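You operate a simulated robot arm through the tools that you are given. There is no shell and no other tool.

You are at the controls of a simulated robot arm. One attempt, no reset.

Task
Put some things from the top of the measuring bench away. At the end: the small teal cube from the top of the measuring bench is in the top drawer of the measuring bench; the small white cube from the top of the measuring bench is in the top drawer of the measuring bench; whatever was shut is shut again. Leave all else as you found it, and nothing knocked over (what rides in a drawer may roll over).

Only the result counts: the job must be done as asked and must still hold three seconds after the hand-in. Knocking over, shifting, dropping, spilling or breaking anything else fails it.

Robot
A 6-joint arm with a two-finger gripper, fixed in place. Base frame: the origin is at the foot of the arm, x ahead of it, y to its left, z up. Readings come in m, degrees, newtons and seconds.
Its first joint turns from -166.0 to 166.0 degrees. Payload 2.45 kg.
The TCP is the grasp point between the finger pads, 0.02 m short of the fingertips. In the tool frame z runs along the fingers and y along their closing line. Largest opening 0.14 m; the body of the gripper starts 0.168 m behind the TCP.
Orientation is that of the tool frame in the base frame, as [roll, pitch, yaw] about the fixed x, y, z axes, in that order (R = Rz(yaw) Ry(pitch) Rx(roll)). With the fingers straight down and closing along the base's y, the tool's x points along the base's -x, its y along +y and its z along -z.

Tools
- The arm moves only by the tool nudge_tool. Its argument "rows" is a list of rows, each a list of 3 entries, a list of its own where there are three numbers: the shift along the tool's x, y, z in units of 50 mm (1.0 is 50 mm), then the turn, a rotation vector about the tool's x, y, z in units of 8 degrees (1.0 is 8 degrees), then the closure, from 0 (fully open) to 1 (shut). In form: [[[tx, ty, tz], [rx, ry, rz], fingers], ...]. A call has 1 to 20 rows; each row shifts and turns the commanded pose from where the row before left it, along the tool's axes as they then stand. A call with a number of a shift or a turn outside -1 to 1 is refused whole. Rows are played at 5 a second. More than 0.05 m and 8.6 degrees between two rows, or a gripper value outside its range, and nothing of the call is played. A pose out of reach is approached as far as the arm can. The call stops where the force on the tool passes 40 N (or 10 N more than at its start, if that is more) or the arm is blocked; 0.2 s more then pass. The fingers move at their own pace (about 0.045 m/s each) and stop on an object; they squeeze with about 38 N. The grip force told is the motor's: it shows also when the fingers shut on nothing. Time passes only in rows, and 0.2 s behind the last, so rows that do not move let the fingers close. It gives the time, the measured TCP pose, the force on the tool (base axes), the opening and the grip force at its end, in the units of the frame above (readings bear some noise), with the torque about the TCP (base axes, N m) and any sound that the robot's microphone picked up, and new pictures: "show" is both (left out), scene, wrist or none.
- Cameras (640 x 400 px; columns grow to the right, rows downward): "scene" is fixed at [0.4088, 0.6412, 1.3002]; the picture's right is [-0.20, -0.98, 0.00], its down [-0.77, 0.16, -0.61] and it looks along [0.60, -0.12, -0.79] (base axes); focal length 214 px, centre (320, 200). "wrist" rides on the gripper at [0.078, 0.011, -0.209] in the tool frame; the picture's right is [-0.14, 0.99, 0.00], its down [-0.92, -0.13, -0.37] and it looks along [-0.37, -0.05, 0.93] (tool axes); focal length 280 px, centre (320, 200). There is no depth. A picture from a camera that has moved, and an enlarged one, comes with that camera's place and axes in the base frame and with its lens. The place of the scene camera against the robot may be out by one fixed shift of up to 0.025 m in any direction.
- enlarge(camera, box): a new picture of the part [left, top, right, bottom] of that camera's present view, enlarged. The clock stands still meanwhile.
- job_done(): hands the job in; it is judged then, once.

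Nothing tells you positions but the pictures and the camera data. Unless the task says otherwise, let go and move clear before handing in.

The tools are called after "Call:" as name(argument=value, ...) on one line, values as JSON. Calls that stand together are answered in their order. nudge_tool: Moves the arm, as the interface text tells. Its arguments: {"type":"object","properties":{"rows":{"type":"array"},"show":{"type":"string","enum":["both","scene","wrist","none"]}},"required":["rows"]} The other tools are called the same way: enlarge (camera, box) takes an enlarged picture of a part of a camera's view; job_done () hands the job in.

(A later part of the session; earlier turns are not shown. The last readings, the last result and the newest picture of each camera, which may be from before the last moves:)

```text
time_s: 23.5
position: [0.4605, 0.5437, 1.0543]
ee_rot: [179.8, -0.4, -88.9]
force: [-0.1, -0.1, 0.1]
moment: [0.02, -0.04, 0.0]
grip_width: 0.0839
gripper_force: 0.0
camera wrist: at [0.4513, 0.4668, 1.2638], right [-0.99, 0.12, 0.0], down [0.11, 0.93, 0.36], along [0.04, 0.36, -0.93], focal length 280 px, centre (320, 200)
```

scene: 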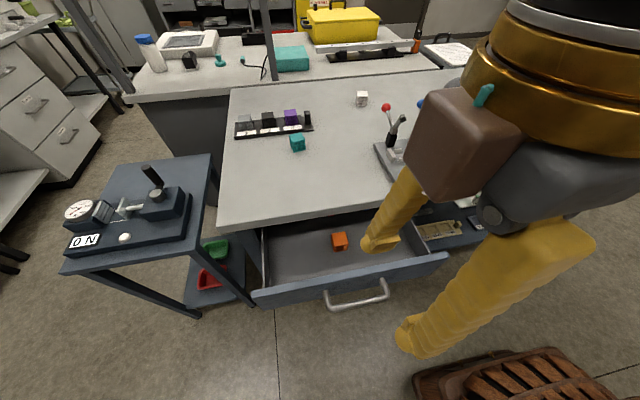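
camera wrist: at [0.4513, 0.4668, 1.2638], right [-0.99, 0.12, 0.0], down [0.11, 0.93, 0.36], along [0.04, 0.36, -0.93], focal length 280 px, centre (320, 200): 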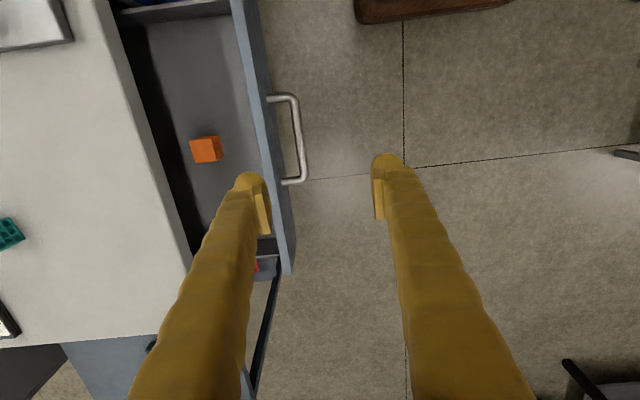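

Now vertical and clear above the open drawer. I move forward over the bench and yaw back so the fingers close along the teal cube's side faces.

Call:
nudge_tool(rows=[[[0, -0.9, -0.3], [0, 0, 0], 0.3], [[0, -0.9, -0.3], [0, 0, 0], 0.3], [[0, -0.9, 0], [0, 0, 0], 0.3], [[0, -0.9, 0], [0, 0, 0], 0.3], [[0, 0, 0], [0, 0, 0.94], 0.3], [[0, 0, 0], [0, 0, 0.94], 0.3], [[0, 0, 0], [0, 0, 0.94], 0.3], [[0, 0, 0], [0, 0, 0.94], 0.3], [[0, 0, 0], [0, 0, 0.94], 0.3], [[0, 0, 0], [0, 0, 0.94], 0.3], [[0, 0, 0], [0, 0, 0.94], 0.3], [[0, 0, 0], [0, 0, 0.94], 0.3], [[0, 0, 0], [0, 0, 0.94], 0.3], [[0, 0, 0], [0, 0, 0.94], 0.3], [[0, 0, 0], [0, 0, 0.94], 0.3], [[0, 0, 0], [0, 0, 0], 0.3]])

```text
time_s: 26.9
position: [0.6391, 0.5504, 1.0837]
ee_rot: [-179.7, -0.3, -171.5]
force: [-0.2, -0.5, 0.3]
moment: [-0.02, 0.0, 0.0]
grip_width: 0.0982
gripper_force: 0.1
camera wrist: at [0.5605, 0.5492, 1.2931], right [-0.01, 1.0, -0.01], down [0.93, 0.01, 0.37], along [0.37, 0.0, -0.93], focal length 280 px, centre (320, 200)
```

scene: 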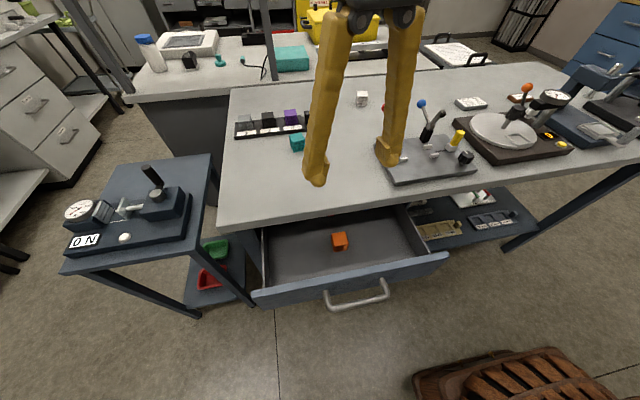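
wrist: 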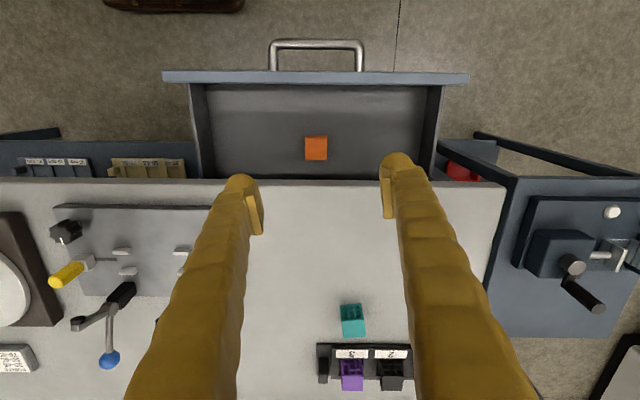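

Excellent view into the drawer: interior x ≈ 0.555–0.70, y ≈ 0.325–0.769, orange cube around (0.66, 0.54). Now I move above the teal cube with the fingers open.

Call:
nudge_tool(rows=[[[-0.916, 0.036, 0], [0, 0, 0], 0.35], [[-0.916, 0.036, 0], [0, 0, 0], 0.35], [[-0.916, 0.036, 0], [0, 0, 0], 0.35], [[-0.916, 0.036, 0], [0, 0, 0], 0.35], [[-0.916, 0.036, 0], [0, 0, 0], 0.35], [[-0.916, 0.036, 0], [0, 0, 0], 0.35], [[-0.916, 0.036, 0], [0, 0, 0], 0.35], [[0, 0, 0.7], [0, 0, 0], 0.35], [[0, 0, 0.7], [0, 0, 0], 0.35], [[0, 0, 0], [0, 0, 0], 0.35]])

Call:
enlarge(camera="wrist", box=[220, 120, 420, 260])

```text
time_s: 29.1
position: [0.9535, 0.6079, 1.0129]
ee_rot: [-179.7, -0.3, -171.4]
force: [-0.1, -0.1, -0.2]
moment: [0.01, -0.01, 0.04]
grip_width: 0.0909
gripper_force: 0.0
camera wrist: at [0.8761, 0.6087, 1.2221], right [-0.01, 1.0, -0.01], down [0.93, 0.01, 0.37], along [0.37, 0.0, -0.93], focal length 280 px, centre (320, 200)
```

scene: 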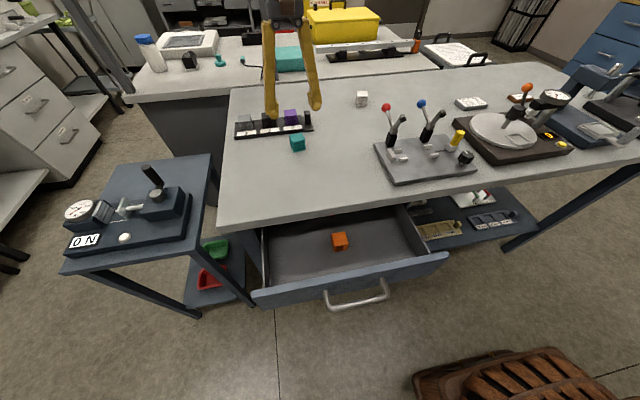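
wrist: 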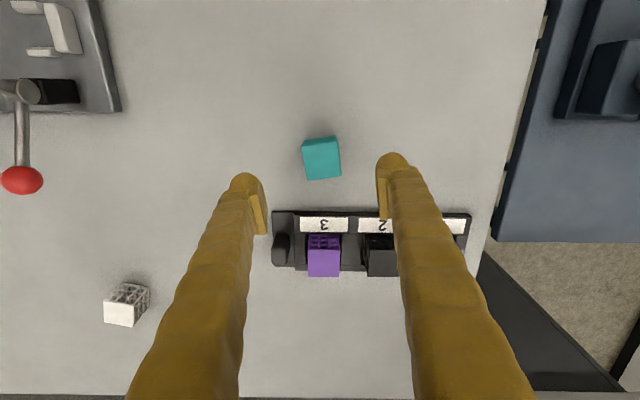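

```text
2.86 times, centred on (320, 190) of wrist
camera zoom: at [0.8761, 0.6087, 1.2221], right [-0.01, 1.0, -0.01], down [0.93, 0.01, 0.37], along [0.37, 0.0, -0.93], focal length 801 px, centre (320, 229)
```

zoom: 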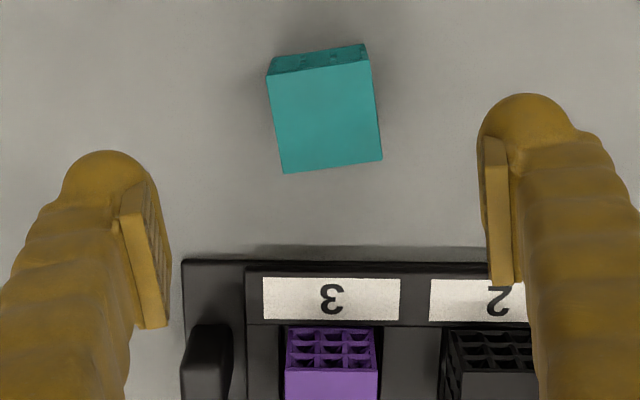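

Teal centre refined to (0.9537, 0.6107), yaw 8.5°, matching the tool yaw. I descend around it and check before closing.

Call:
nudge_tool(rows=[[[-0.012, 0.055, 0.7], [0, 0, 0], 0.35], [[0, 0, 0.7], [0, 0, 0], 0.35], [[0, 0, 0.6], [0, 0, 0], 0.35], [[0, 0, 0.3], [0, 0, 0], 0.35], [[0, 0, 0], [0, 0, 0], 0.35]])

```text
time_s: 30.3
position: [0.9548, 0.6117, 0.8977]
ee_rot: [-179.7, -0.2, -171.5]
force: [0.0, 0.2, 0.2]
moment: [-0.01, -0.02, -0.02]
grip_width: 0.0911
gripper_force: 0.0
camera wrist: at [0.8758, 0.6112, 1.1066], right [-0.01, 1.0, -0.01], down [0.93, 0.01, 0.37], along [0.37, 0.0, -0.93], focal length 280 px, centre (320, 200)
```

scene: 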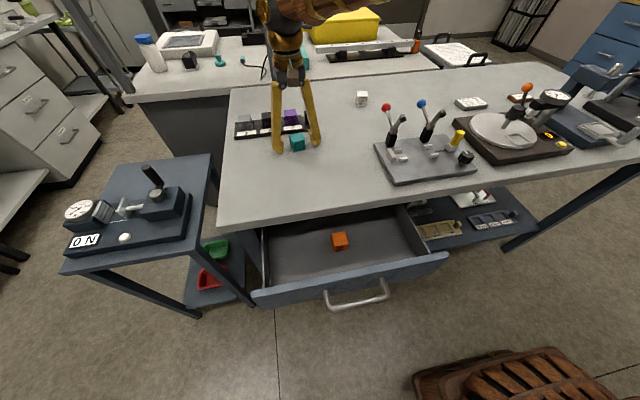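
wrist: 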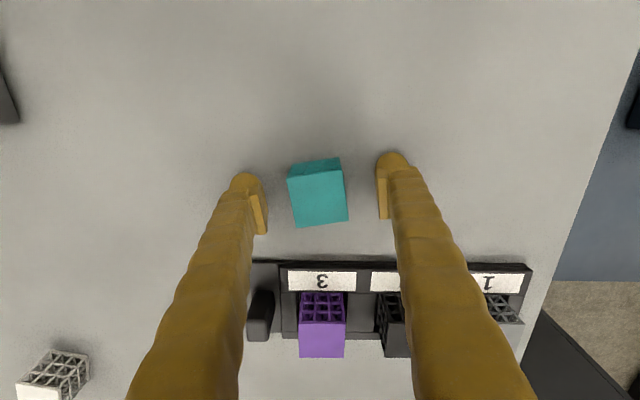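

The cube is well centred between the fingers. I lower 5 mm more and close.

Call:
nudge_tool(rows=[[[0, 0, 0.1], [0, 0, 0], 0.35], [[0, 0, 0], [0, 0, 0], 1], [[0, 0, 0], [0, 0, 0], 1], [[0, 0, 0], [0, 0, 0], 1], [[0, 0, 0], [0, 0, 0], 1], [[0, 0, 0], [0, 0, 0], 1]])

```text
time_s: 31.1
position: [0.9539, 0.6147, 0.8996]
ee_rot: [-180.0, 0.2, -171.4]
force: [-5.0, 18.6, 24.1]
moment: [1.91, 0.56, -0.15]
grip_width: 0.0584
gripper_force: 9.0
stopped in row 3: the force on the tool passed its limit at 42 N (the readings are from after the stop); the commanded pose is now the measured one
camera wrist: at [0.8742, 0.6128, 1.1078], right [-0.01, 1.0, 0.0], down [0.93, 0.01, 0.37], along [0.37, 0.0, -0.93], focal length 280 px, centre (320, 200)
```

scene: 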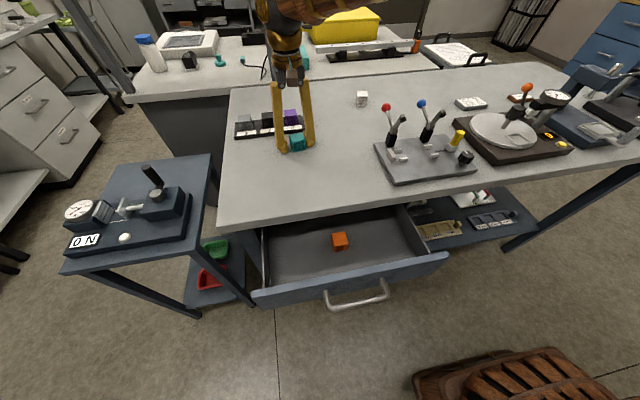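
wrist: 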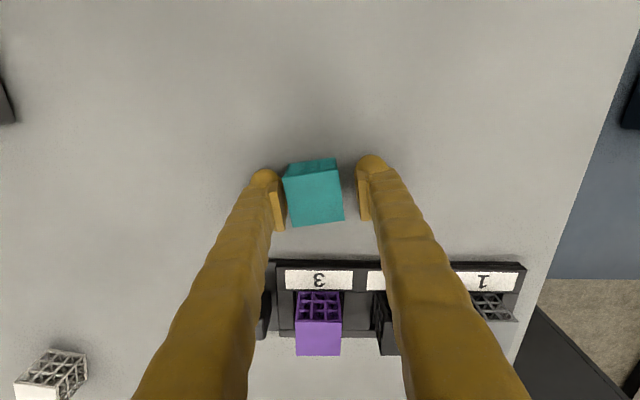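

The fingertips met the bench top: it is ~1 cm higher than I estimated (≈0.878), so I stopped lightly against it. I loosen, raise 4 mm, recentre slightly, and close again.

Call:
nudge_tool(rows=[[[0, 0, -0.08], [0, 0, 0], 0.52], [[0, 0, 0], [0, 0, 0], 0.52], [[0, -0.05, 0], [0, 0, 0], 0.52], [[0, 0, 0], [0, 0, 0], 0.52]], show="wrist")

Call:
enlarge(camera="wrist", box=[220, 120, 420, 260])

```text
time_s: 32.0
position: [0.9557, 0.6092, 0.9011]
ee_rot: [-179.9, 0.0, -171.5]
force: [-0.4, -0.8, -0.3]
moment: [0.02, 0.0, 0.0]
grip_width: 0.0669
gripper_force: 0.0
camera wrist: at [0.876, 0.6088, 1.1093], right [-0.01, 1.0, 0.0], down [0.93, 0.01, 0.37], along [0.37, 0.0, -0.93], focal length 280 px, centre (320, 200)
```

wrist: 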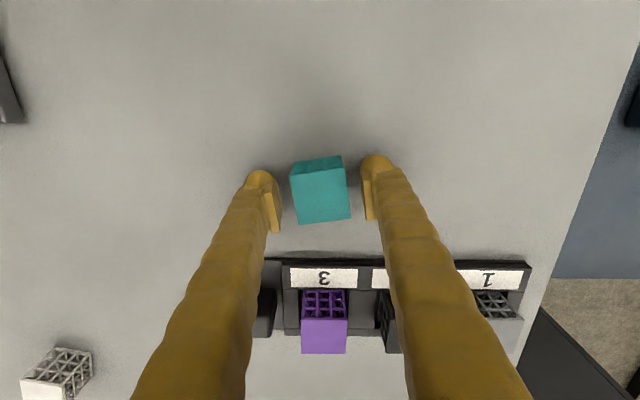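

```text
2.86 times, centred on (320, 190) of wrist
camera zoom: at [0.876, 0.6088, 1.1093], right [-0.01, 1.0, 0.0], down [0.93, 0.01, 0.37], along [0.37, 0.0, -0.93], focal length 801 px, centre (320, 229)
```

zoom: 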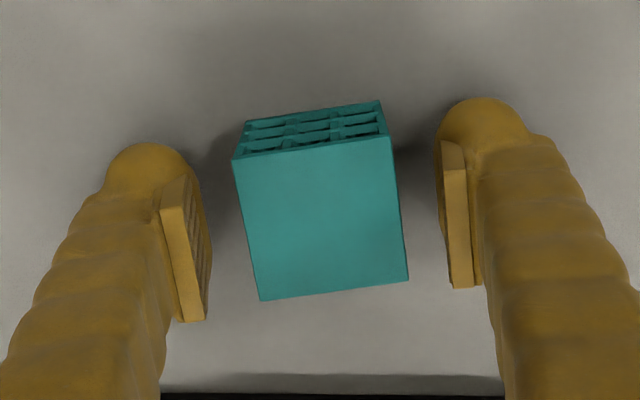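

Force is zero now and the cube is centred. I raise 2 mm more for clearance and close.

Call:
nudge_tool(rows=[[[0, 0, -0.04], [0, 0, 0], 0.52], [[0, 0, 0], [0, 0, 0], 0.7], [[0, 0, 0], [0, 0, 0], 0.8], [[0, 0, 0], [0, 0, 0], 1], [[0, 0, 0], [0, 0, 0], 1], [[0, 0, 0], [0, 0, 0], 1]], show="wrist")

```text
time_s: 33.5
position: [0.9556, 0.6101, 0.9027]
ee_rot: [-179.8, 0.0, -171.4]
force: [-0.1, 0.9, 0.2]
moment: [0.01, -0.01, -0.01]
grip_width: 0.0383
gripper_force: 37.5
camera wrist: at [0.8759, 0.6089, 1.1114], right [-0.01, 1.0, 0.0], down [0.93, 0.01, 0.37], along [0.37, 0.0, -0.93], focal length 280 px, centre (320, 200)
```

wrist: 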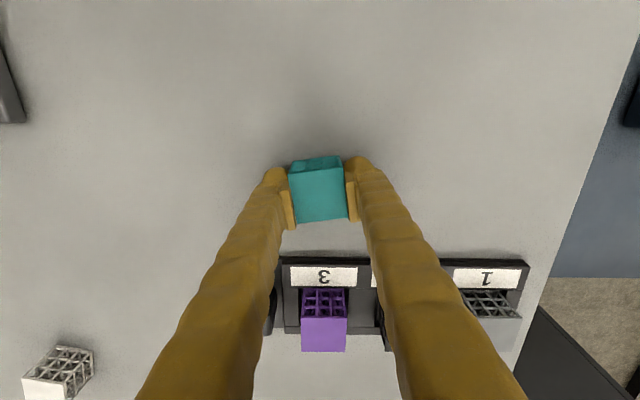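

Teal cube gripped (38 mm). I lift it and carry it back over the open drawer, to the left of the orange cube.

Call:
nudge_tool(rows=[[[0, 0, -0.4], [0, 0, 0], 1], [[0, 0, -0.9], [0, 0, 0], 1], [[0, 0, -0.9], [0, 0, 0], 1], [[0, 0, -0.5], [0, 0, 0], 1], [[0.813, 0.236, 0], [0, 0, 0], 1], [[0.813, 0.236, 0], [0, 0, 0], 1], [[0.813, 0.236, 0], [0, 0, 0], 1], [[0.813, 0.236, 0], [0, 0, 0], 1], [[0.813, 0.236, 0], [0, 0, 0], 1], [[0.813, 0.236, 0], [0, 0, 0], 1], [[0.813, 0.236, 0], [0, 0, 0], 1], [[0.813, 0.236, 0], [0, 0, 0], 1], [[0, 0, 0], [0, 0, 0], 1], [[0, 0, 0], [0, 0, 0], 1]])

```text
time_s: 36.5
position: [0.6193, 0.6556, 1.0356]
ee_rot: [-179.8, -0.1, -171.3]
force: [-0.3, 1.0, 0.0]
moment: [0.01, 0.03, 0.0]
grip_width: 0.0381
gripper_force: 37.9
camera wrist: at [0.5394, 0.6549, 1.2449], right [-0.01, 1.0, 0.0], down [0.93, 0.01, 0.37], along [0.37, 0.0, -0.93], focal length 280 px, centre (320, 200)
```

scene: 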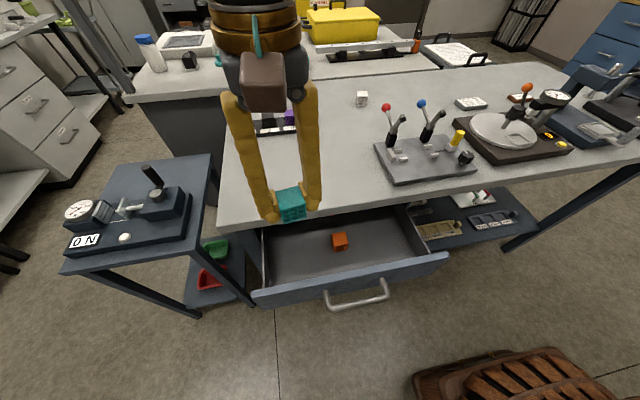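
wrist: 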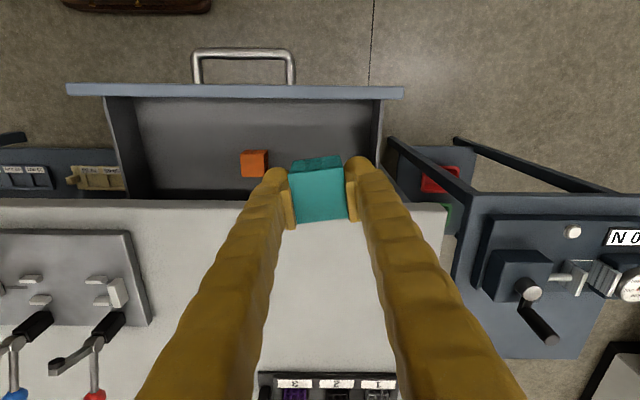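

The teal cube is above free floor in the drawer, ~11 cm from the orange one. I lower it to just above the expected drawer floor.

Call:
nudge_tool(rows=[[[0, 0, 0.94], [0, 0, 0], 1], [[0, 0, 0.94], [0, 0, 0], 1], [[0, 0, 0.94], [0, 0, 0], 1], [[0, 0, 0.94], [0, 0, 0], 1], [[0, 0, 0.94], [0, 0, 0], 1], [[0, 0, 0], [0, 0, 0], 1]])

Call:
enlarge(camera="scene", box=[230, 180, 460, 310])

```text
time_s: 37.9
position: [0.6189, 0.6549, 0.8003]
ee_rot: [-179.8, 0.0, -171.4]
force: [-0.1, 1.0, -1.0]
moment: [-0.02, -0.02, 0.01]
grip_width: 0.0382
gripper_force: 38.2
camera wrist: at [0.5402, 0.6545, 1.0092], right [-0.01, 1.0, 0.0], down [0.93, 0.01, 0.37], along [0.37, 0.0, -0.93], focal length 280 px, centre (320, 200)
```

scene: 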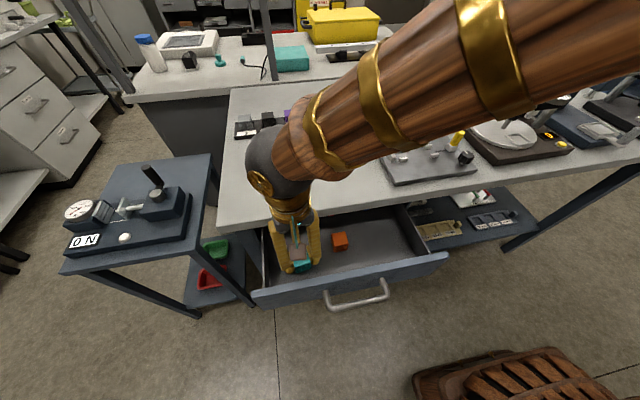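
wrist: 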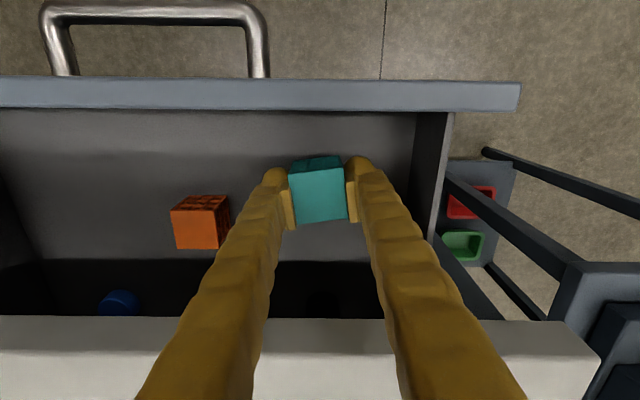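

```text
2.78 times, centred on (345, 245) of scene
camera zoom: at [0.4088, 0.6412, 1.3002], right [-0.2, -0.98, 0.0], down [-0.77, 0.16, -0.61], along [0.6, -0.12, -0.79], focal length 597 px, centre (250, 75)
```

zoom: 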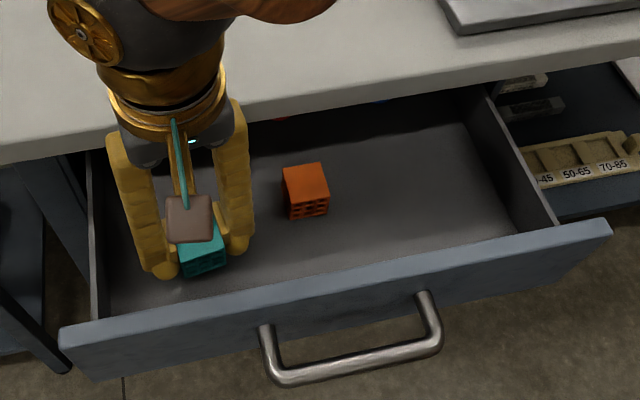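

No contact yet. I measure the orange cube's size to infer the drawer floor height before the last drop.

Call:
enlarge(camera="wrist", box=[140, 140, 380, 290])

```text
2.67 times, centred on (260, 215) of wrist
camera zoom: at [0.5402, 0.6545, 1.0092], right [-0.01, 1.0, 0.0], down [0.93, 0.01, 0.37], along [0.37, 0.0, -0.93], focal length 748 px, centre (480, 160)
```

zoom: 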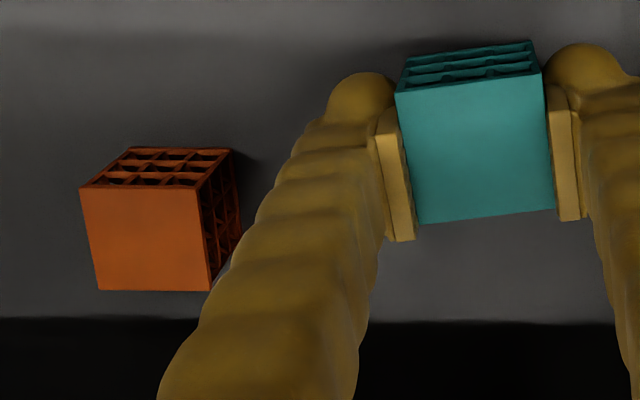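

The drawer floor works out at z ≈ 0.745, so the cube should touch at TCP ≈ 0.77. I lower gently toward that.

Call:
nudge_tool(rows=[[[0, 0, 0.2], [0, 0, 0], 1], [[0, 0, 0.2], [0, 0, 0], 1], [[0, 0, 0], [0, 0, 0], 1]], show="none")

Call:
nudge_tool(rows=[[[0, 0, 0.06], [0, 0, 0], 1], [[0, 0, 0], [0, 0, 0], 1]], show="wrist")

```text
time_s: 38.6
position: [0.6198, 0.6546, 0.7813]
ee_rot: [-179.8, 0.0, -171.4]
force: [-0.1, 0.2, 0.1]
moment: [0.01, 0.0, 0.0]
grip_width: 0.0381
gripper_force: 37.7
```

```text
time_s: 39.2
position: [0.6201, 0.655, 0.7784]
ee_rot: [-179.8, 0.0, -171.5]
force: [0.6, -0.1, -0.6]
moment: [0.05, -0.01, -0.02]
grip_width: 0.0382
gripper_force: 37.9
camera wrist: at [0.5401, 0.6538, 0.987], right [-0.01, 1.0, 0.0], down [0.93, 0.01, 0.37], along [0.37, 0.0, -0.93], focal length 280 px, centre (320, 200)
```

wrist: 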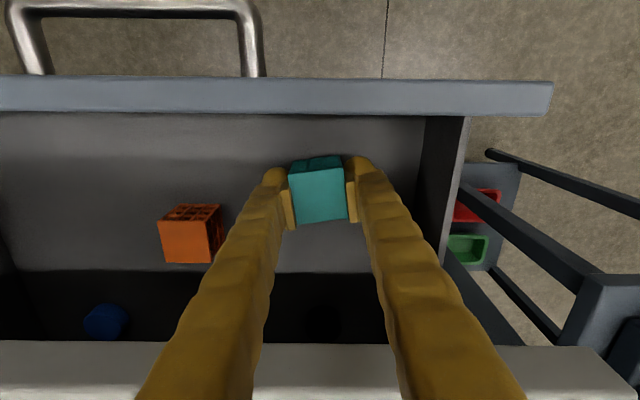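

Still free. I continue down in 3 mm steps watching for contact.

Call:
nudge_tool(rows=[[[0, 0, 0.06], [0, 0, 0], 1], [[0, 0, 0], [0, 0, 0], 1]], show="none")

Call:
nudge_tool(rows=[[[0, 0, 0.05], [0, 0, 0], 1], [[0, 0, 0], [0, 0, 0], 1]], show="none")

```text
time_s: 39.9
position: [0.6198, 0.655, 0.7761]
ee_rot: [-179.8, 0.0, -171.4]
force: [1.4, 0.0, 0.0]
moment: [0.01, -0.01, -0.01]
grip_width: 0.0382
gripper_force: 38.0
```

```text
time_s: 40.5
position: [0.6189, 0.6557, 0.7725]
ee_rot: [-179.7, 0.0, -171.4]
force: [-0.4, 0.2, -1.2]
moment: [-0.02, 0.0, 0.0]
grip_width: 0.0383
gripper_force: 37.6
```

Call:
nudge_tool(rows=[[[0, 0, 0.05], [0, 0, 0], 1], [[0, 0, 0], [0, 0, 0], 1]], show="none")

Call:
nudge_tool(rows=[[[0, 0, 0.05], [0, 0, 0], 1], [[0, 0, 0], [0, 0, 0], 1]], show="wrist")

```text
time_s: 41.0
position: [0.6201, 0.6545, 0.7691]
ee_rot: [-179.8, 0.0, -171.4]
force: [-1.0, -0.7, 0.4]
moment: [-0.01, 0.0, -0.04]
grip_width: 0.0381
gripper_force: 37.7
```

```text
time_s: 41.6
position: [0.6201, 0.6542, 0.7681]
ee_rot: [-179.8, 0.0, -171.4]
force: [0.2, 0.2, -1.0]
moment: [-0.02, -0.01, 0.02]
grip_width: 0.0383
gripper_force: 38.0
camera wrist: at [0.5404, 0.6536, 0.977], right [-0.01, 1.0, 0.0], down [0.93, 0.01, 0.37], along [0.37, 0.0, -0.93], focal length 280 px, centre (320, 200)
```

wrist: 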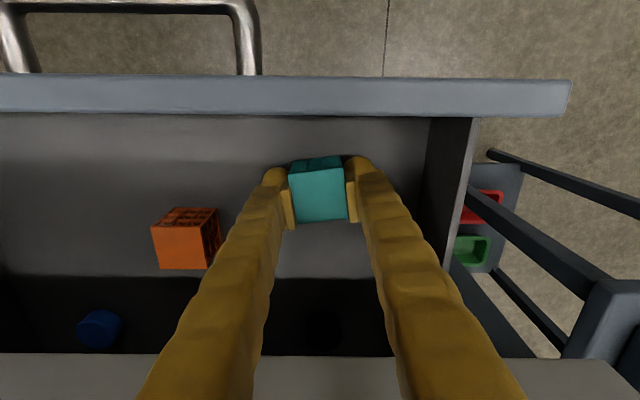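

Call:
enlarge(camera="wrist", box=[130, 140, 370, 290])

```text
2.67 times, centred on (250, 215) of wrist
camera zoom: at [0.5404, 0.6536, 0.977], right [-0.01, 1.0, 0.0], down [0.93, 0.01, 0.37], along [0.37, 0.0, -0.93], focal length 748 px, centre (507, 160)
```

zoom: 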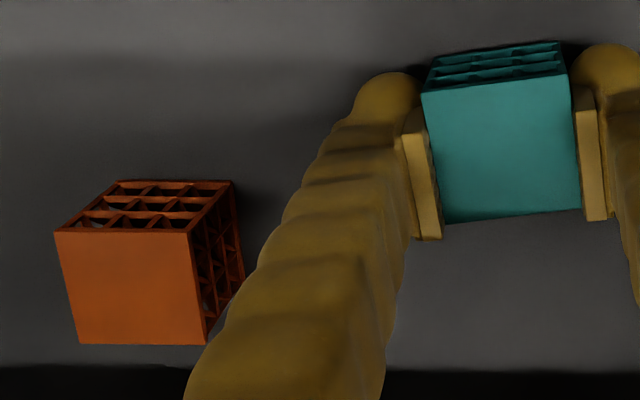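

The teal cube's top is now level with the orange cube's top to within ~3 mm, so its base is almost on the floor. One more small step, then release.

Call:
nudge_tool(rows=[[[0, 0, 0.05], [0, 0, 0], 1], [[0, 0, 0], [0, 0, 0], 1]], show="none")

Call:
nudge_tool(rows=[[[0, 0, 0.04], [0, 0, 0], 1], [[0, 0, 0], [0, 0, 0], 1]], show="none")

```text
time_s: 42.2
position: [0.6181, 0.654, 0.7664]
ee_rot: [-179.8, 0.0, -171.3]
force: [0.1, -0.3, -0.1]
moment: [-0.01, 0.01, 0.01]
grip_width: 0.0382
gripper_force: 38.1
```

```text
time_s: 42.9
position: [0.6192, 0.654, 0.7639]
ee_rot: [-179.7, -0.1, -171.5]
force: [-0.3, 0.0, -0.3]
moment: [-0.02, -0.01, 0.0]
grip_width: 0.0381
gripper_force: 38.0
```

Call:
nudge_tool(rows=[[[0, 0, 0.05], [0, 0, 0], 1], [[0, 0, 0], [0, 0, 0], 1]], show="none")

Call:
nudge_tool(rows=[[[0, 0, 0.05], [0, 0, 0], 1], [[0, 0, 0], [0, 0, 0], 1]], show="wrist")

Call:
enlarge(camera="wrist", box=[130, 140, 370, 290])

```text
time_s: 43.5
position: [0.6201, 0.6553, 0.763]
ee_rot: [-179.9, 0.0, -171.5]
force: [-0.4, -3.1, 19.7]
moment: [0.05, 0.15, 0.0]
grip_width: 0.0383
gripper_force: 38.5
```

```text
time_s: 44.0
position: [0.6198, 0.6552, 0.7595]
ee_rot: [-179.9, 0.1, -171.3]
force: [1.1, -0.7, 35.2]
moment: [0.03, -0.01, -0.03]
grip_width: 0.0382
gripper_force: 37.6
camera wrist: at [0.5404, 0.6536, 0.9685], right [-0.01, 1.0, 0.0], down [0.93, 0.01, 0.37], along [0.37, 0.0, -0.93], focal length 280 px, centre (320, 200)
```

wrist: 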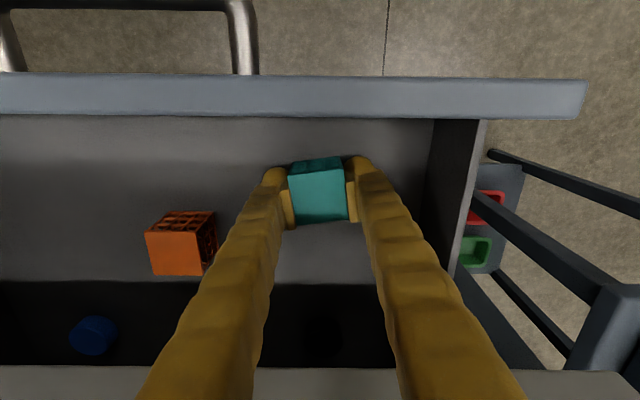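

```text
2.67 times, centred on (250, 215) of wrist
camera zoom: at [0.5404, 0.6536, 0.9685], right [-0.01, 1.0, 0.0], down [0.93, 0.01, 0.37], along [0.37, 0.0, -0.93], focal length 748 px, centre (507, 160)
```

zoom: 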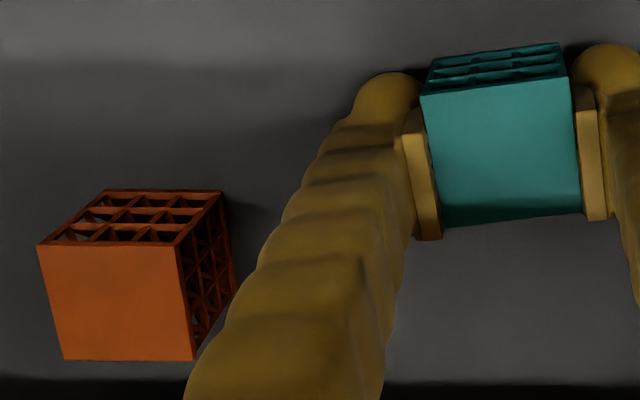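

The cube touched the drawer floor at TCP z ≈ 0.763. I relieve the press by 2.5 mm and open.

Call:
nudge_tool(rows=[[[0, 0, -0.05], [0, 0, 0], 1], [[0, 0, 0], [0, 0, 0], 0.9], [[0, 0, 0], [0, 0, 0], 0.5], [[0, 0, 0], [0, 0, 0], 0.5], [[0, 0, 0], [0, 0, 0], 0.5], [[0, 0, 0], [0, 0, 0], 0.5]])

```text
time_s: 45.5
position: [0.619, 0.6531, 0.7614]
ee_rot: [-179.8, 0.0, -171.4]
force: [-0.8, 1.0, 0.7]
moment: [0.02, -0.02, 0.01]
grip_width: 0.0698
gripper_force: 0.0
camera wrist: at [0.5404, 0.6534, 0.9702], right [-0.01, 1.0, 0.0], down [0.93, 0.01, 0.37], along [0.37, 0.0, -0.93], focal length 280 px, centre (320, 200)
```

scene: 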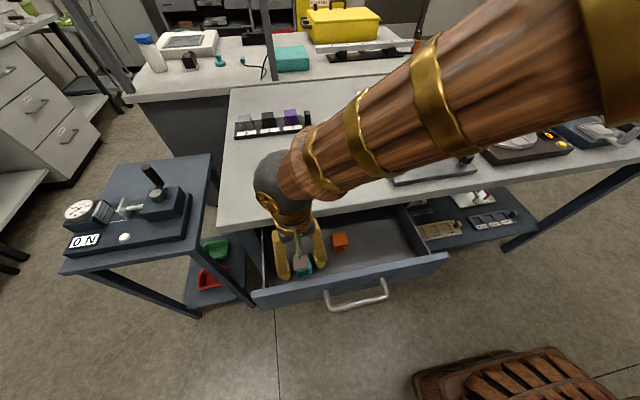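
wrist: 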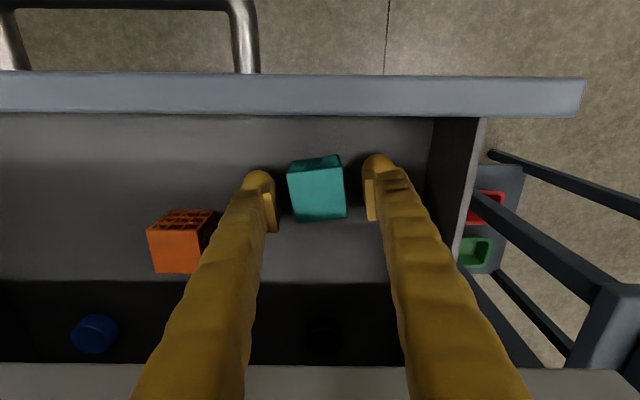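

Teal cube rests upright in the drawer. I lift straight out, then carry the open gripper toward the white cube at a height above the lever balls (red ball ≈ (0.98, 0.325, 0.955)).

Call:
nudge_tool(rows=[[[0, 0, -0.5], [0, 0, 0], 0.5], [[0, 0, -0.95], [0, 0, 0], 0.5], [[0, 0, -0.95], [0, 0, 0], 0.5], [[0, 0, -0.95], [0, 0, 0], 0.5], [[0, 0, -0.95], [0, 0, 0], 0.5], [[0, 0, -0.95], [0, 0, 0], 0.5], [[0, 0, -0.95], [0, 0, 0], 0.5], [[0, 0, -0.5], [0, 0, 0], 0.5], [[0, 0, 0], [0, 0, 0], 0.5]])

```text
time_s: 47.5
position: [0.6197, 0.6547, 1.0973]
ee_rot: [-179.9, 0.0, -171.4]
force: [0.0, -0.5, -0.5]
moment: [-0.01, 0.0, 0.03]
grip_width: 0.0697
gripper_force: 0.0
camera wrist: at [0.5404, 0.6546, 1.306], right [-0.01, 1.0, 0.0], down [0.93, 0.01, 0.37], along [0.37, 0.0, -0.93], focal length 280 px, centre (320, 200)
```

scene: 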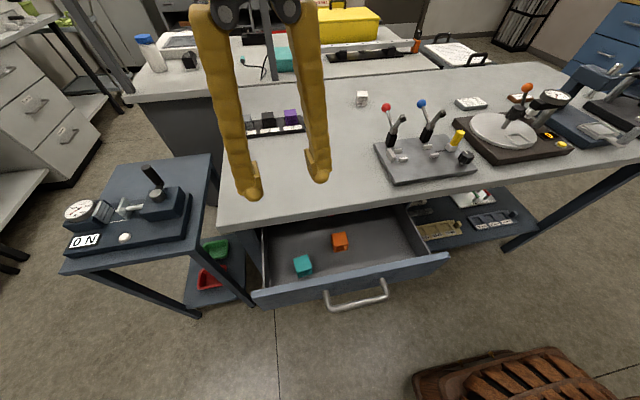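
wrist: 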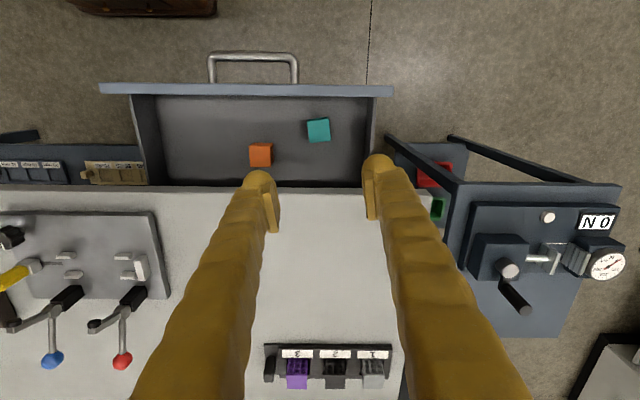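

Teal is in the drawer beside the undisturbed orange cube. Next, toward the white cube.

Call:
nudge_tool(rows=[[[-0.701, -0.608, 0], [0, 0, 0], 0.5], [[-0.701, -0.608, 0], [0, 0, 0], 0.5], [[-0.701, -0.608, 0], [0, 0, 0], 0.5], [[-0.701, -0.608, 0], [0, 0, 0], 0.5], [[-0.701, -0.608, 0], [0, 0, 0], 0.5], [[-0.701, -0.608, 0], [0, 0, 0], 0.5], [[-0.701, -0.608, 0], [0, 0, 0], 0.4], [[-0.701, -0.608, 0], [0, 0, 0], 0.4], [[-0.701, -0.608, 0], [0, 0, 0], 0.4], [[-0.701, -0.608, 0], [0, 0, 0], 0.4], [[-0.701, -0.608, 0], [0, 0, 0], 0.4], [[0, 0, 0], [0, 0, 1], 0.4], [[0, 0, 0], [0, 0, 1], 0.4], [[0, 0, 0], [0, 0, 1], 0.4], [[0, 0, 0], [0, 0, 0], 0.4]])

```text
time_s: 50.6
position: [1.05, 0.3811, 1.0971]
ee_rot: [-179.8, 0.1, 164.5]
force: [0.5, -0.1, 1.2]
moment: [0.01, -0.04, -0.01]
grip_width: 0.0839
gripper_force: 0.0
camera wrist: at [0.9776, 0.4133, 1.3063], right [0.4, 0.92, 0.0], down [0.85, -0.37, 0.37], along [0.34, -0.15, -0.93], focal length 280 px, centre (320, 200)
```

scene: 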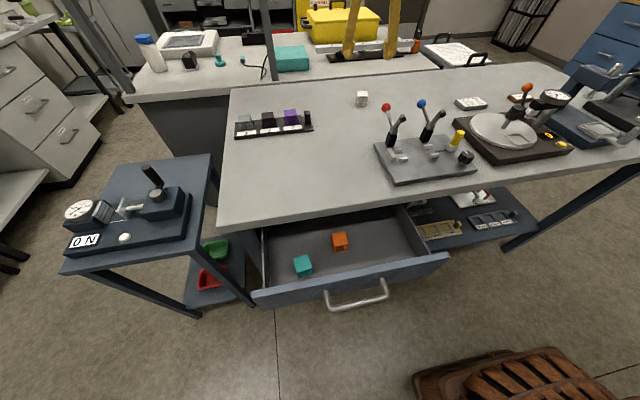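
wrist: 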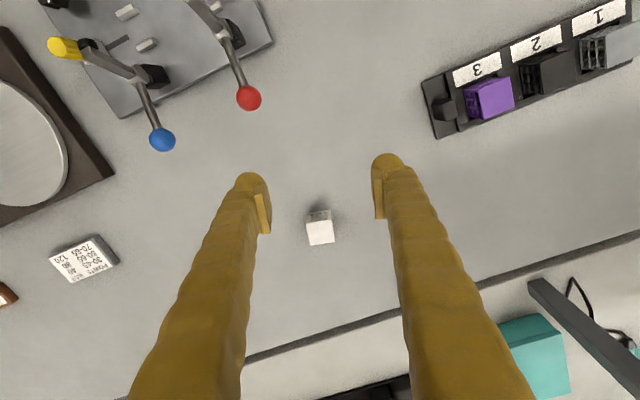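

Call:
enlarge(camera="wrist", box=[240, 180, 400, 280])

```text
4.00 times, centred on (320, 230) of wrist
camera zoom: at [0.9776, 0.4133, 1.3063], right [0.4, 0.92, 0.0], down [0.85, -0.37, 0.37], along [0.34, -0.15, -0.93], focal length 1122 px, centre (320, 80)
```

zoom: 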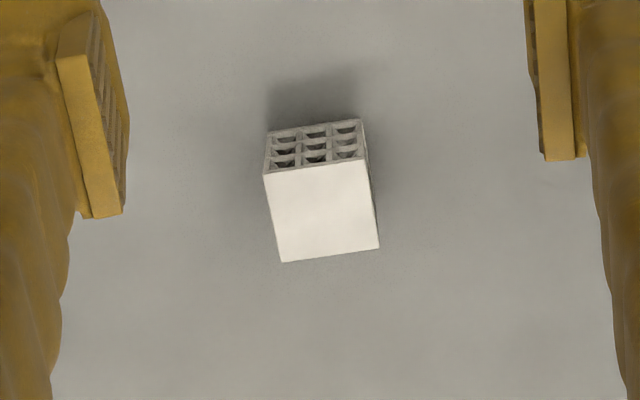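

White cube measured at ≈ (1.171, 0.329), yaw ≈ -14°, so the tool yaw already matches. I move above it at height to check reach.

Call:
nudge_tool(rows=[[[-0.877, -0.117, 0], [0, 0, 0], 0.4], [[-0.877, -0.117, 0], [0, 0, 0], 0.4], [[-0.877, -0.117, 0], [0, 0, 0], 0.4], [[0, 0, 0.6], [0, 0, 0], 0.4], [[0, 0, 0], [0, 0, 0], 0.4]])

Call:
enlarge(camera="wrist", box=[220, 120, 420, 260])

```text
time_s: 51.9
position: [1.1327, 0.3254, 1.0557]
ee_rot: [-179.8, 0.1, 164.6]
force: [0.4, -0.2, 0.2]
moment: [0.02, -0.02, 0.0]
grip_width: 0.084
gripper_force: 0.1
out of reach, approached as far as the arm can: row 2, 3
camera wrist: at [1.0613, 0.3566, 1.2651], right [0.4, 0.92, 0.0], down [0.85, -0.37, 0.37], along [0.34, -0.15, -0.93], focal length 280 px, centre (320, 200)
```

scene: 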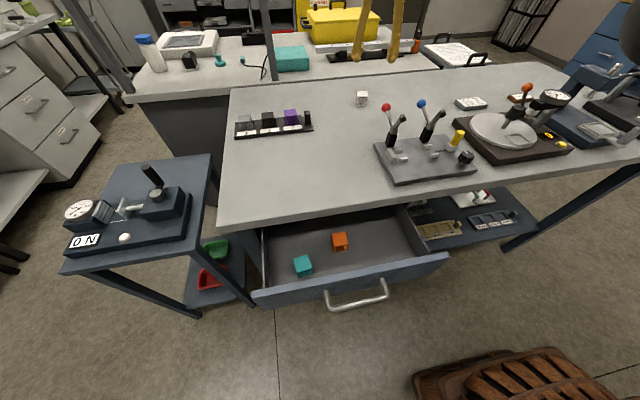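
wrist: 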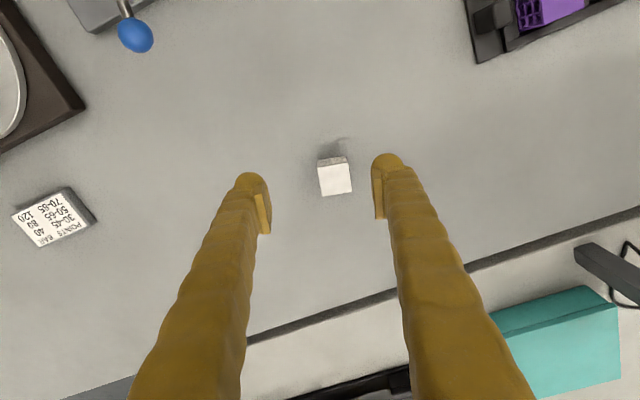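

```text
2.86 times, centred on (320, 190) of wrist
camera zoom: at [1.0613, 0.3566, 1.2651], right [0.4, 0.92, 0.0], down [0.85, -0.37, 0.37], along [0.34, -0.15, -0.93], focal length 801 px, centre (320, 229)
```

zoom: 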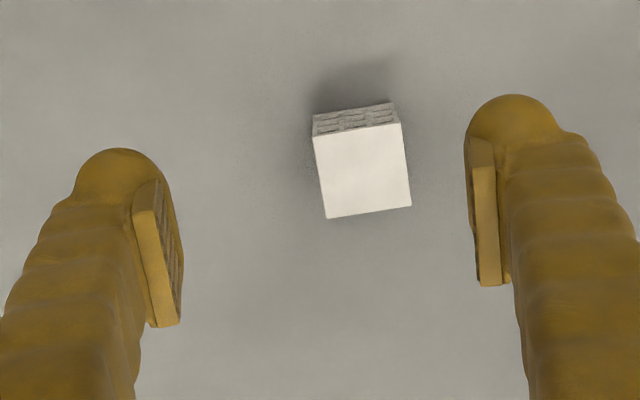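

Tool-down falls ~4 cm short of the white cube at this height. I tilt the tool 12° outward about its closing axis (pads stay square to the cube), fine-tune yaw, and move over the cube at z ≈ 0.98.

Call:
nudge_tool(rows=[[[0, 0, 0], [0, 0, -0.25], 0.4], [[0, 0, 0], [0, -0.75, 0], 0.4], [[0, 0, 0], [0, -0.75, 0], 0.4], [[-0.198, 0.129, 0.816], [0, 0, 0], 0.4], [[-0.198, 0.129, 0.816], [0, 0, 0], 0.4], [[0, 0, 0], [0, 0, 0], 0.4]])

Call:
enlarge(camera="wrist", box=[220, 120, 420, 260])

```text
time_s: 53.2
position: [1.1724, 0.3289, 0.9828]
ee_rot: [-179.7, 12.1, 166.5]
force: [1.0, 0.0, 0.5]
moment: [0.01, 0.03, -0.02]
grip_width: 0.0839
gripper_force: 0.1
camera wrist: at [1.0586, 0.3678, 1.1703], right [0.36, 0.93, 0.03], down [0.77, -0.31, 0.55], along [0.52, -0.18, -0.83], focal length 280 px, centre (320, 200)
```

scene: 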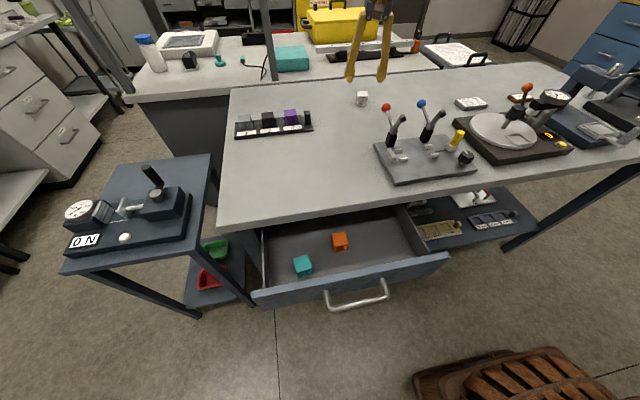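
wrist: 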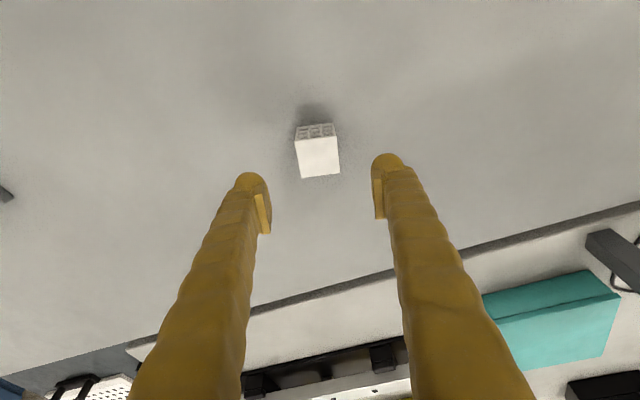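

```text
2.86 times, centred on (320, 190) of wrist
camera zoom: at [1.0586, 0.3678, 1.1703], right [0.36, 0.93, 0.03], down [0.77, -0.31, 0.55], along [0.52, -0.18, -0.83], focal length 801 px, centre (320, 229)
```

zoom: 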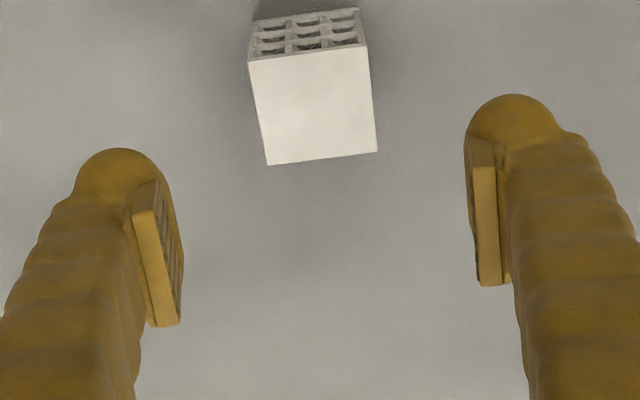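

Reached over the cube with the 12° tilt; white cube refined to (1.170, 0.329). I descend vertically around it to z ≈ 0.908, staying clear of the bench top at 0.878.

Call:
nudge_tool(rows=[[[0.12, 0.003, 0.484], [0, 0, 0], 0.4], [[0.12, 0.003, 0.484], [0, 0, 0], 0.4], [[0.12, 0.003, 0.484], [0, 0, 0], 0.4], [[0, 0, 0], [0, 0, 0], 0.4]])

Call:
enlarge(camera="wrist", box=[220, 120, 420, 260])

```text
time_s: 54.2
position: [1.1706, 0.33, 0.9072]
ee_rot: [-179.7, 12.1, 166.7]
force: [-1.0, 0.4, 0.7]
moment: [0.03, 0.0, -0.01]
grip_width: 0.0837
gripper_force: 0.1
camera wrist: at [1.0567, 0.3685, 1.0946], right [0.36, 0.93, 0.03], down [0.77, -0.31, 0.55], along [0.52, -0.18, -0.83], focal length 280 px, centre (320, 200)
```

scene: 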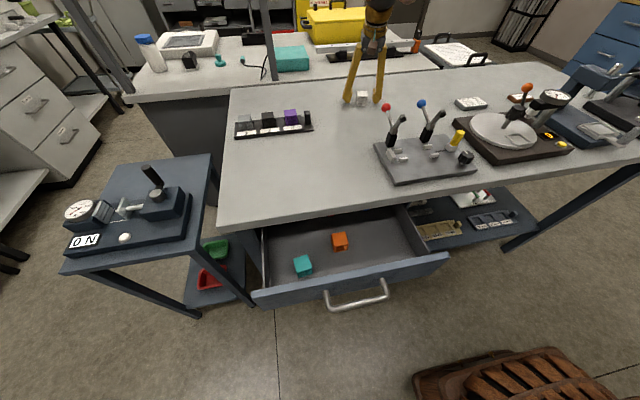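
wrist: 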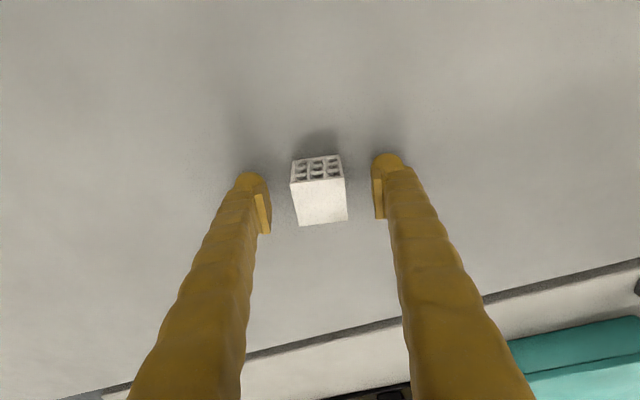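

```text
2.86 times, centred on (320, 190) of wrist
camera zoom: at [1.0567, 0.3685, 1.0946], right [0.36, 0.93, 0.03], down [0.77, -0.31, 0.55], along [0.52, -0.18, -0.83], focal length 801 px, centre (320, 229)
```

zoom: 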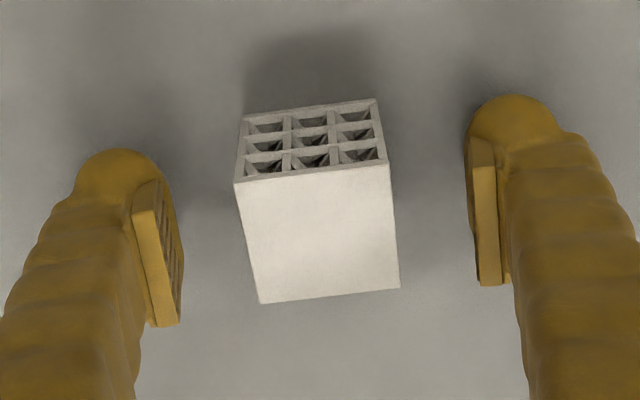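

Positioned around the white cube with no contact force. I close the fingers.

Call:
nudge_tool(rows=[[[0, 0, 0], [0, 0, 0], 0.6], [[0, 0, 0], [0, 0, 0], 0.7], [[0, 0, 0], [0, 0, 0], 0.85], [[0, 0, 0], [0, 0, 0], 1], [[0, 0, 0], [0, 0, 0], 1], [[0, 0, 0], [0, 0, 0], 1]], show="wrist")

```text
time_s: 55.6
position: [1.1705, 0.3296, 0.9078]
ee_rot: [-179.8, 12.1, 166.6]
force: [-0.1, -0.3, -0.1]
moment: [-0.01, -0.02, 0.05]
grip_width: 0.0381
gripper_force: 38.0
camera wrist: at [1.0567, 0.3685, 1.0949], right [0.36, 0.93, 0.03], down [0.77, -0.31, 0.55], along [0.52, -0.18, -0.83], focal length 280 px, centre (320, 200)
```

wrist: 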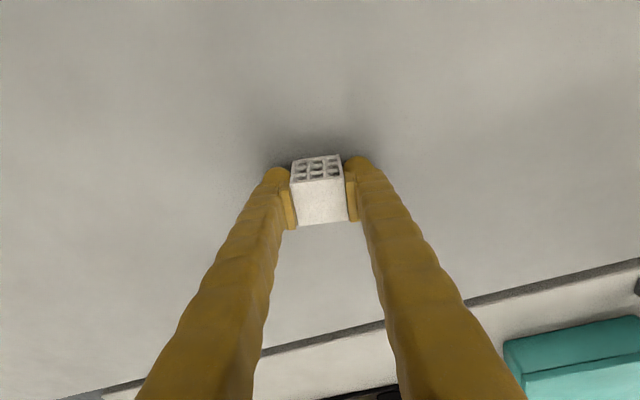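

White cube gripped (38 mm). I lift it straight up, then draw back and up around the levers, and level the tool.

Call:
nudge_tool(rows=[[[-0.08, 0, -0.37], [0, 0, 0], 1], [[-0.11, 0, -0.52], [0, 0, 0], 1], [[-0.11, 0, -0.52], [0, 0, 0], 1], [[0.446, 0.239, -0.546], [0, 0, 0], 1], [[0.446, 0.239, -0.546], [0, 0, 0], 1], [[0.446, 0.239, -0.546], [0, 0, 0], 1], [[0.446, 0.239, -0.546], [0, 0, 0], 1], [[0.446, 0.239, -0.546], [0, 0, 0], 1], [[0, 0, 0], [0, 0.75, 0], 1], [[0, 0, 0], [0, 0.75, 0], 1], [[0, 0, 0], [0, 0, 0], 1]])

```text
time_s: 58.0
position: [1.0507, 0.4216, 1.0892]
ee_rot: [-179.8, -0.1, 166.6]
force: [0.1, -1.3, -0.2]
moment: [-0.01, -0.03, -0.01]
grip_width: 0.0382
gripper_force: 37.8
camera wrist: at [0.9771, 0.4496, 1.2984], right [0.36, 0.93, 0.0], down [0.87, -0.34, 0.37], along [0.34, -0.14, -0.93], focal length 280 px, centre (320, 200)
```

scene: 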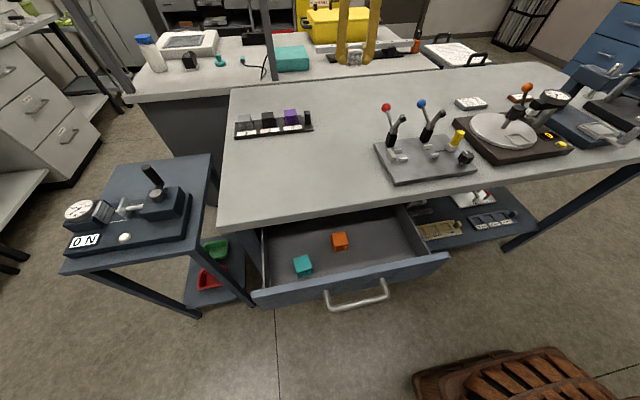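
wrist: 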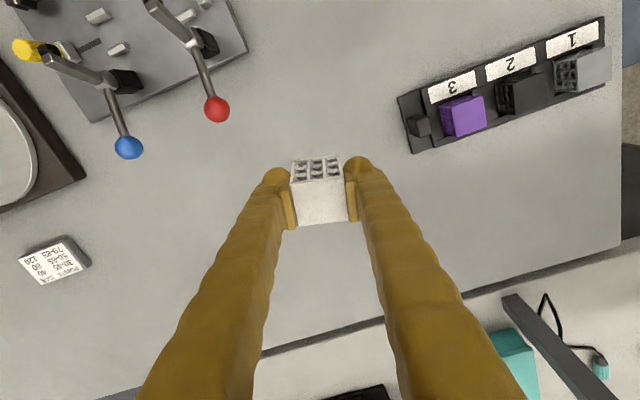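

Cube held firmly and level. I yaw to square with the drawer and carry it to above free floor at about (0.615, 0.44).

Call:
nudge_tool(rows=[[[0, 0, 0], [0, 0, -0.84], 1], [[0, 0, 0], [0, 0, -0.84], 1], [[0.871, 0.037, 0], [0, 0, 0], 1], [[0.871, 0.037, 0], [0, 0, 0], 1], [[0.871, 0.037, 0], [0, 0, 0], 1], [[0.871, 0.037, 0], [0, 0, 0], 1], [[0.871, 0.037, 0], [0, 0, 0], 1], [[0.871, 0.037, 0], [0, 0, 0], 1], [[0.871, 0.037, 0], [0, 0, 0], 1], [[0.871, 0.037, 0], [0, 0, 0], 1], [[0.871, 0.037, 0], [0, 0, 0], 1], [[0.871, 0.037, 0], [0, 0, 0], 1], [[0, 0, 0], [0, 0, 0], 1], [[0, 0, 0], [0, 0, 0], 1]])

```text
time_s: 61.0
position: [0.6153, 0.4389, 1.0894]
ee_rot: [-179.7, 0.0, 179.9]
force: [0.0, 0.2, 0.1]
moment: [-0.01, 0.01, -0.03]
grip_width: 0.0382
gripper_force: 37.7
camera wrist: at [0.537, 0.4499, 1.2976], right [0.14, 0.99, 0.0], down [0.92, -0.13, 0.37], along [0.37, -0.05, -0.93], focal length 280 px, centre (320, 200)
```

scene: 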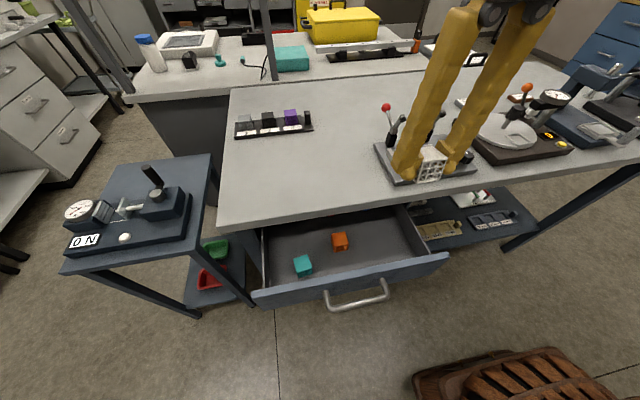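
wrist: 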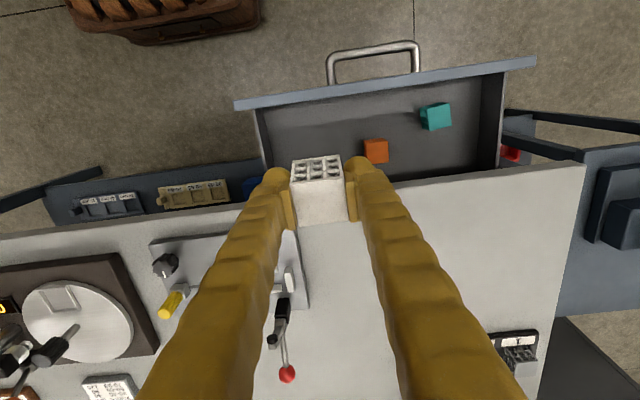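

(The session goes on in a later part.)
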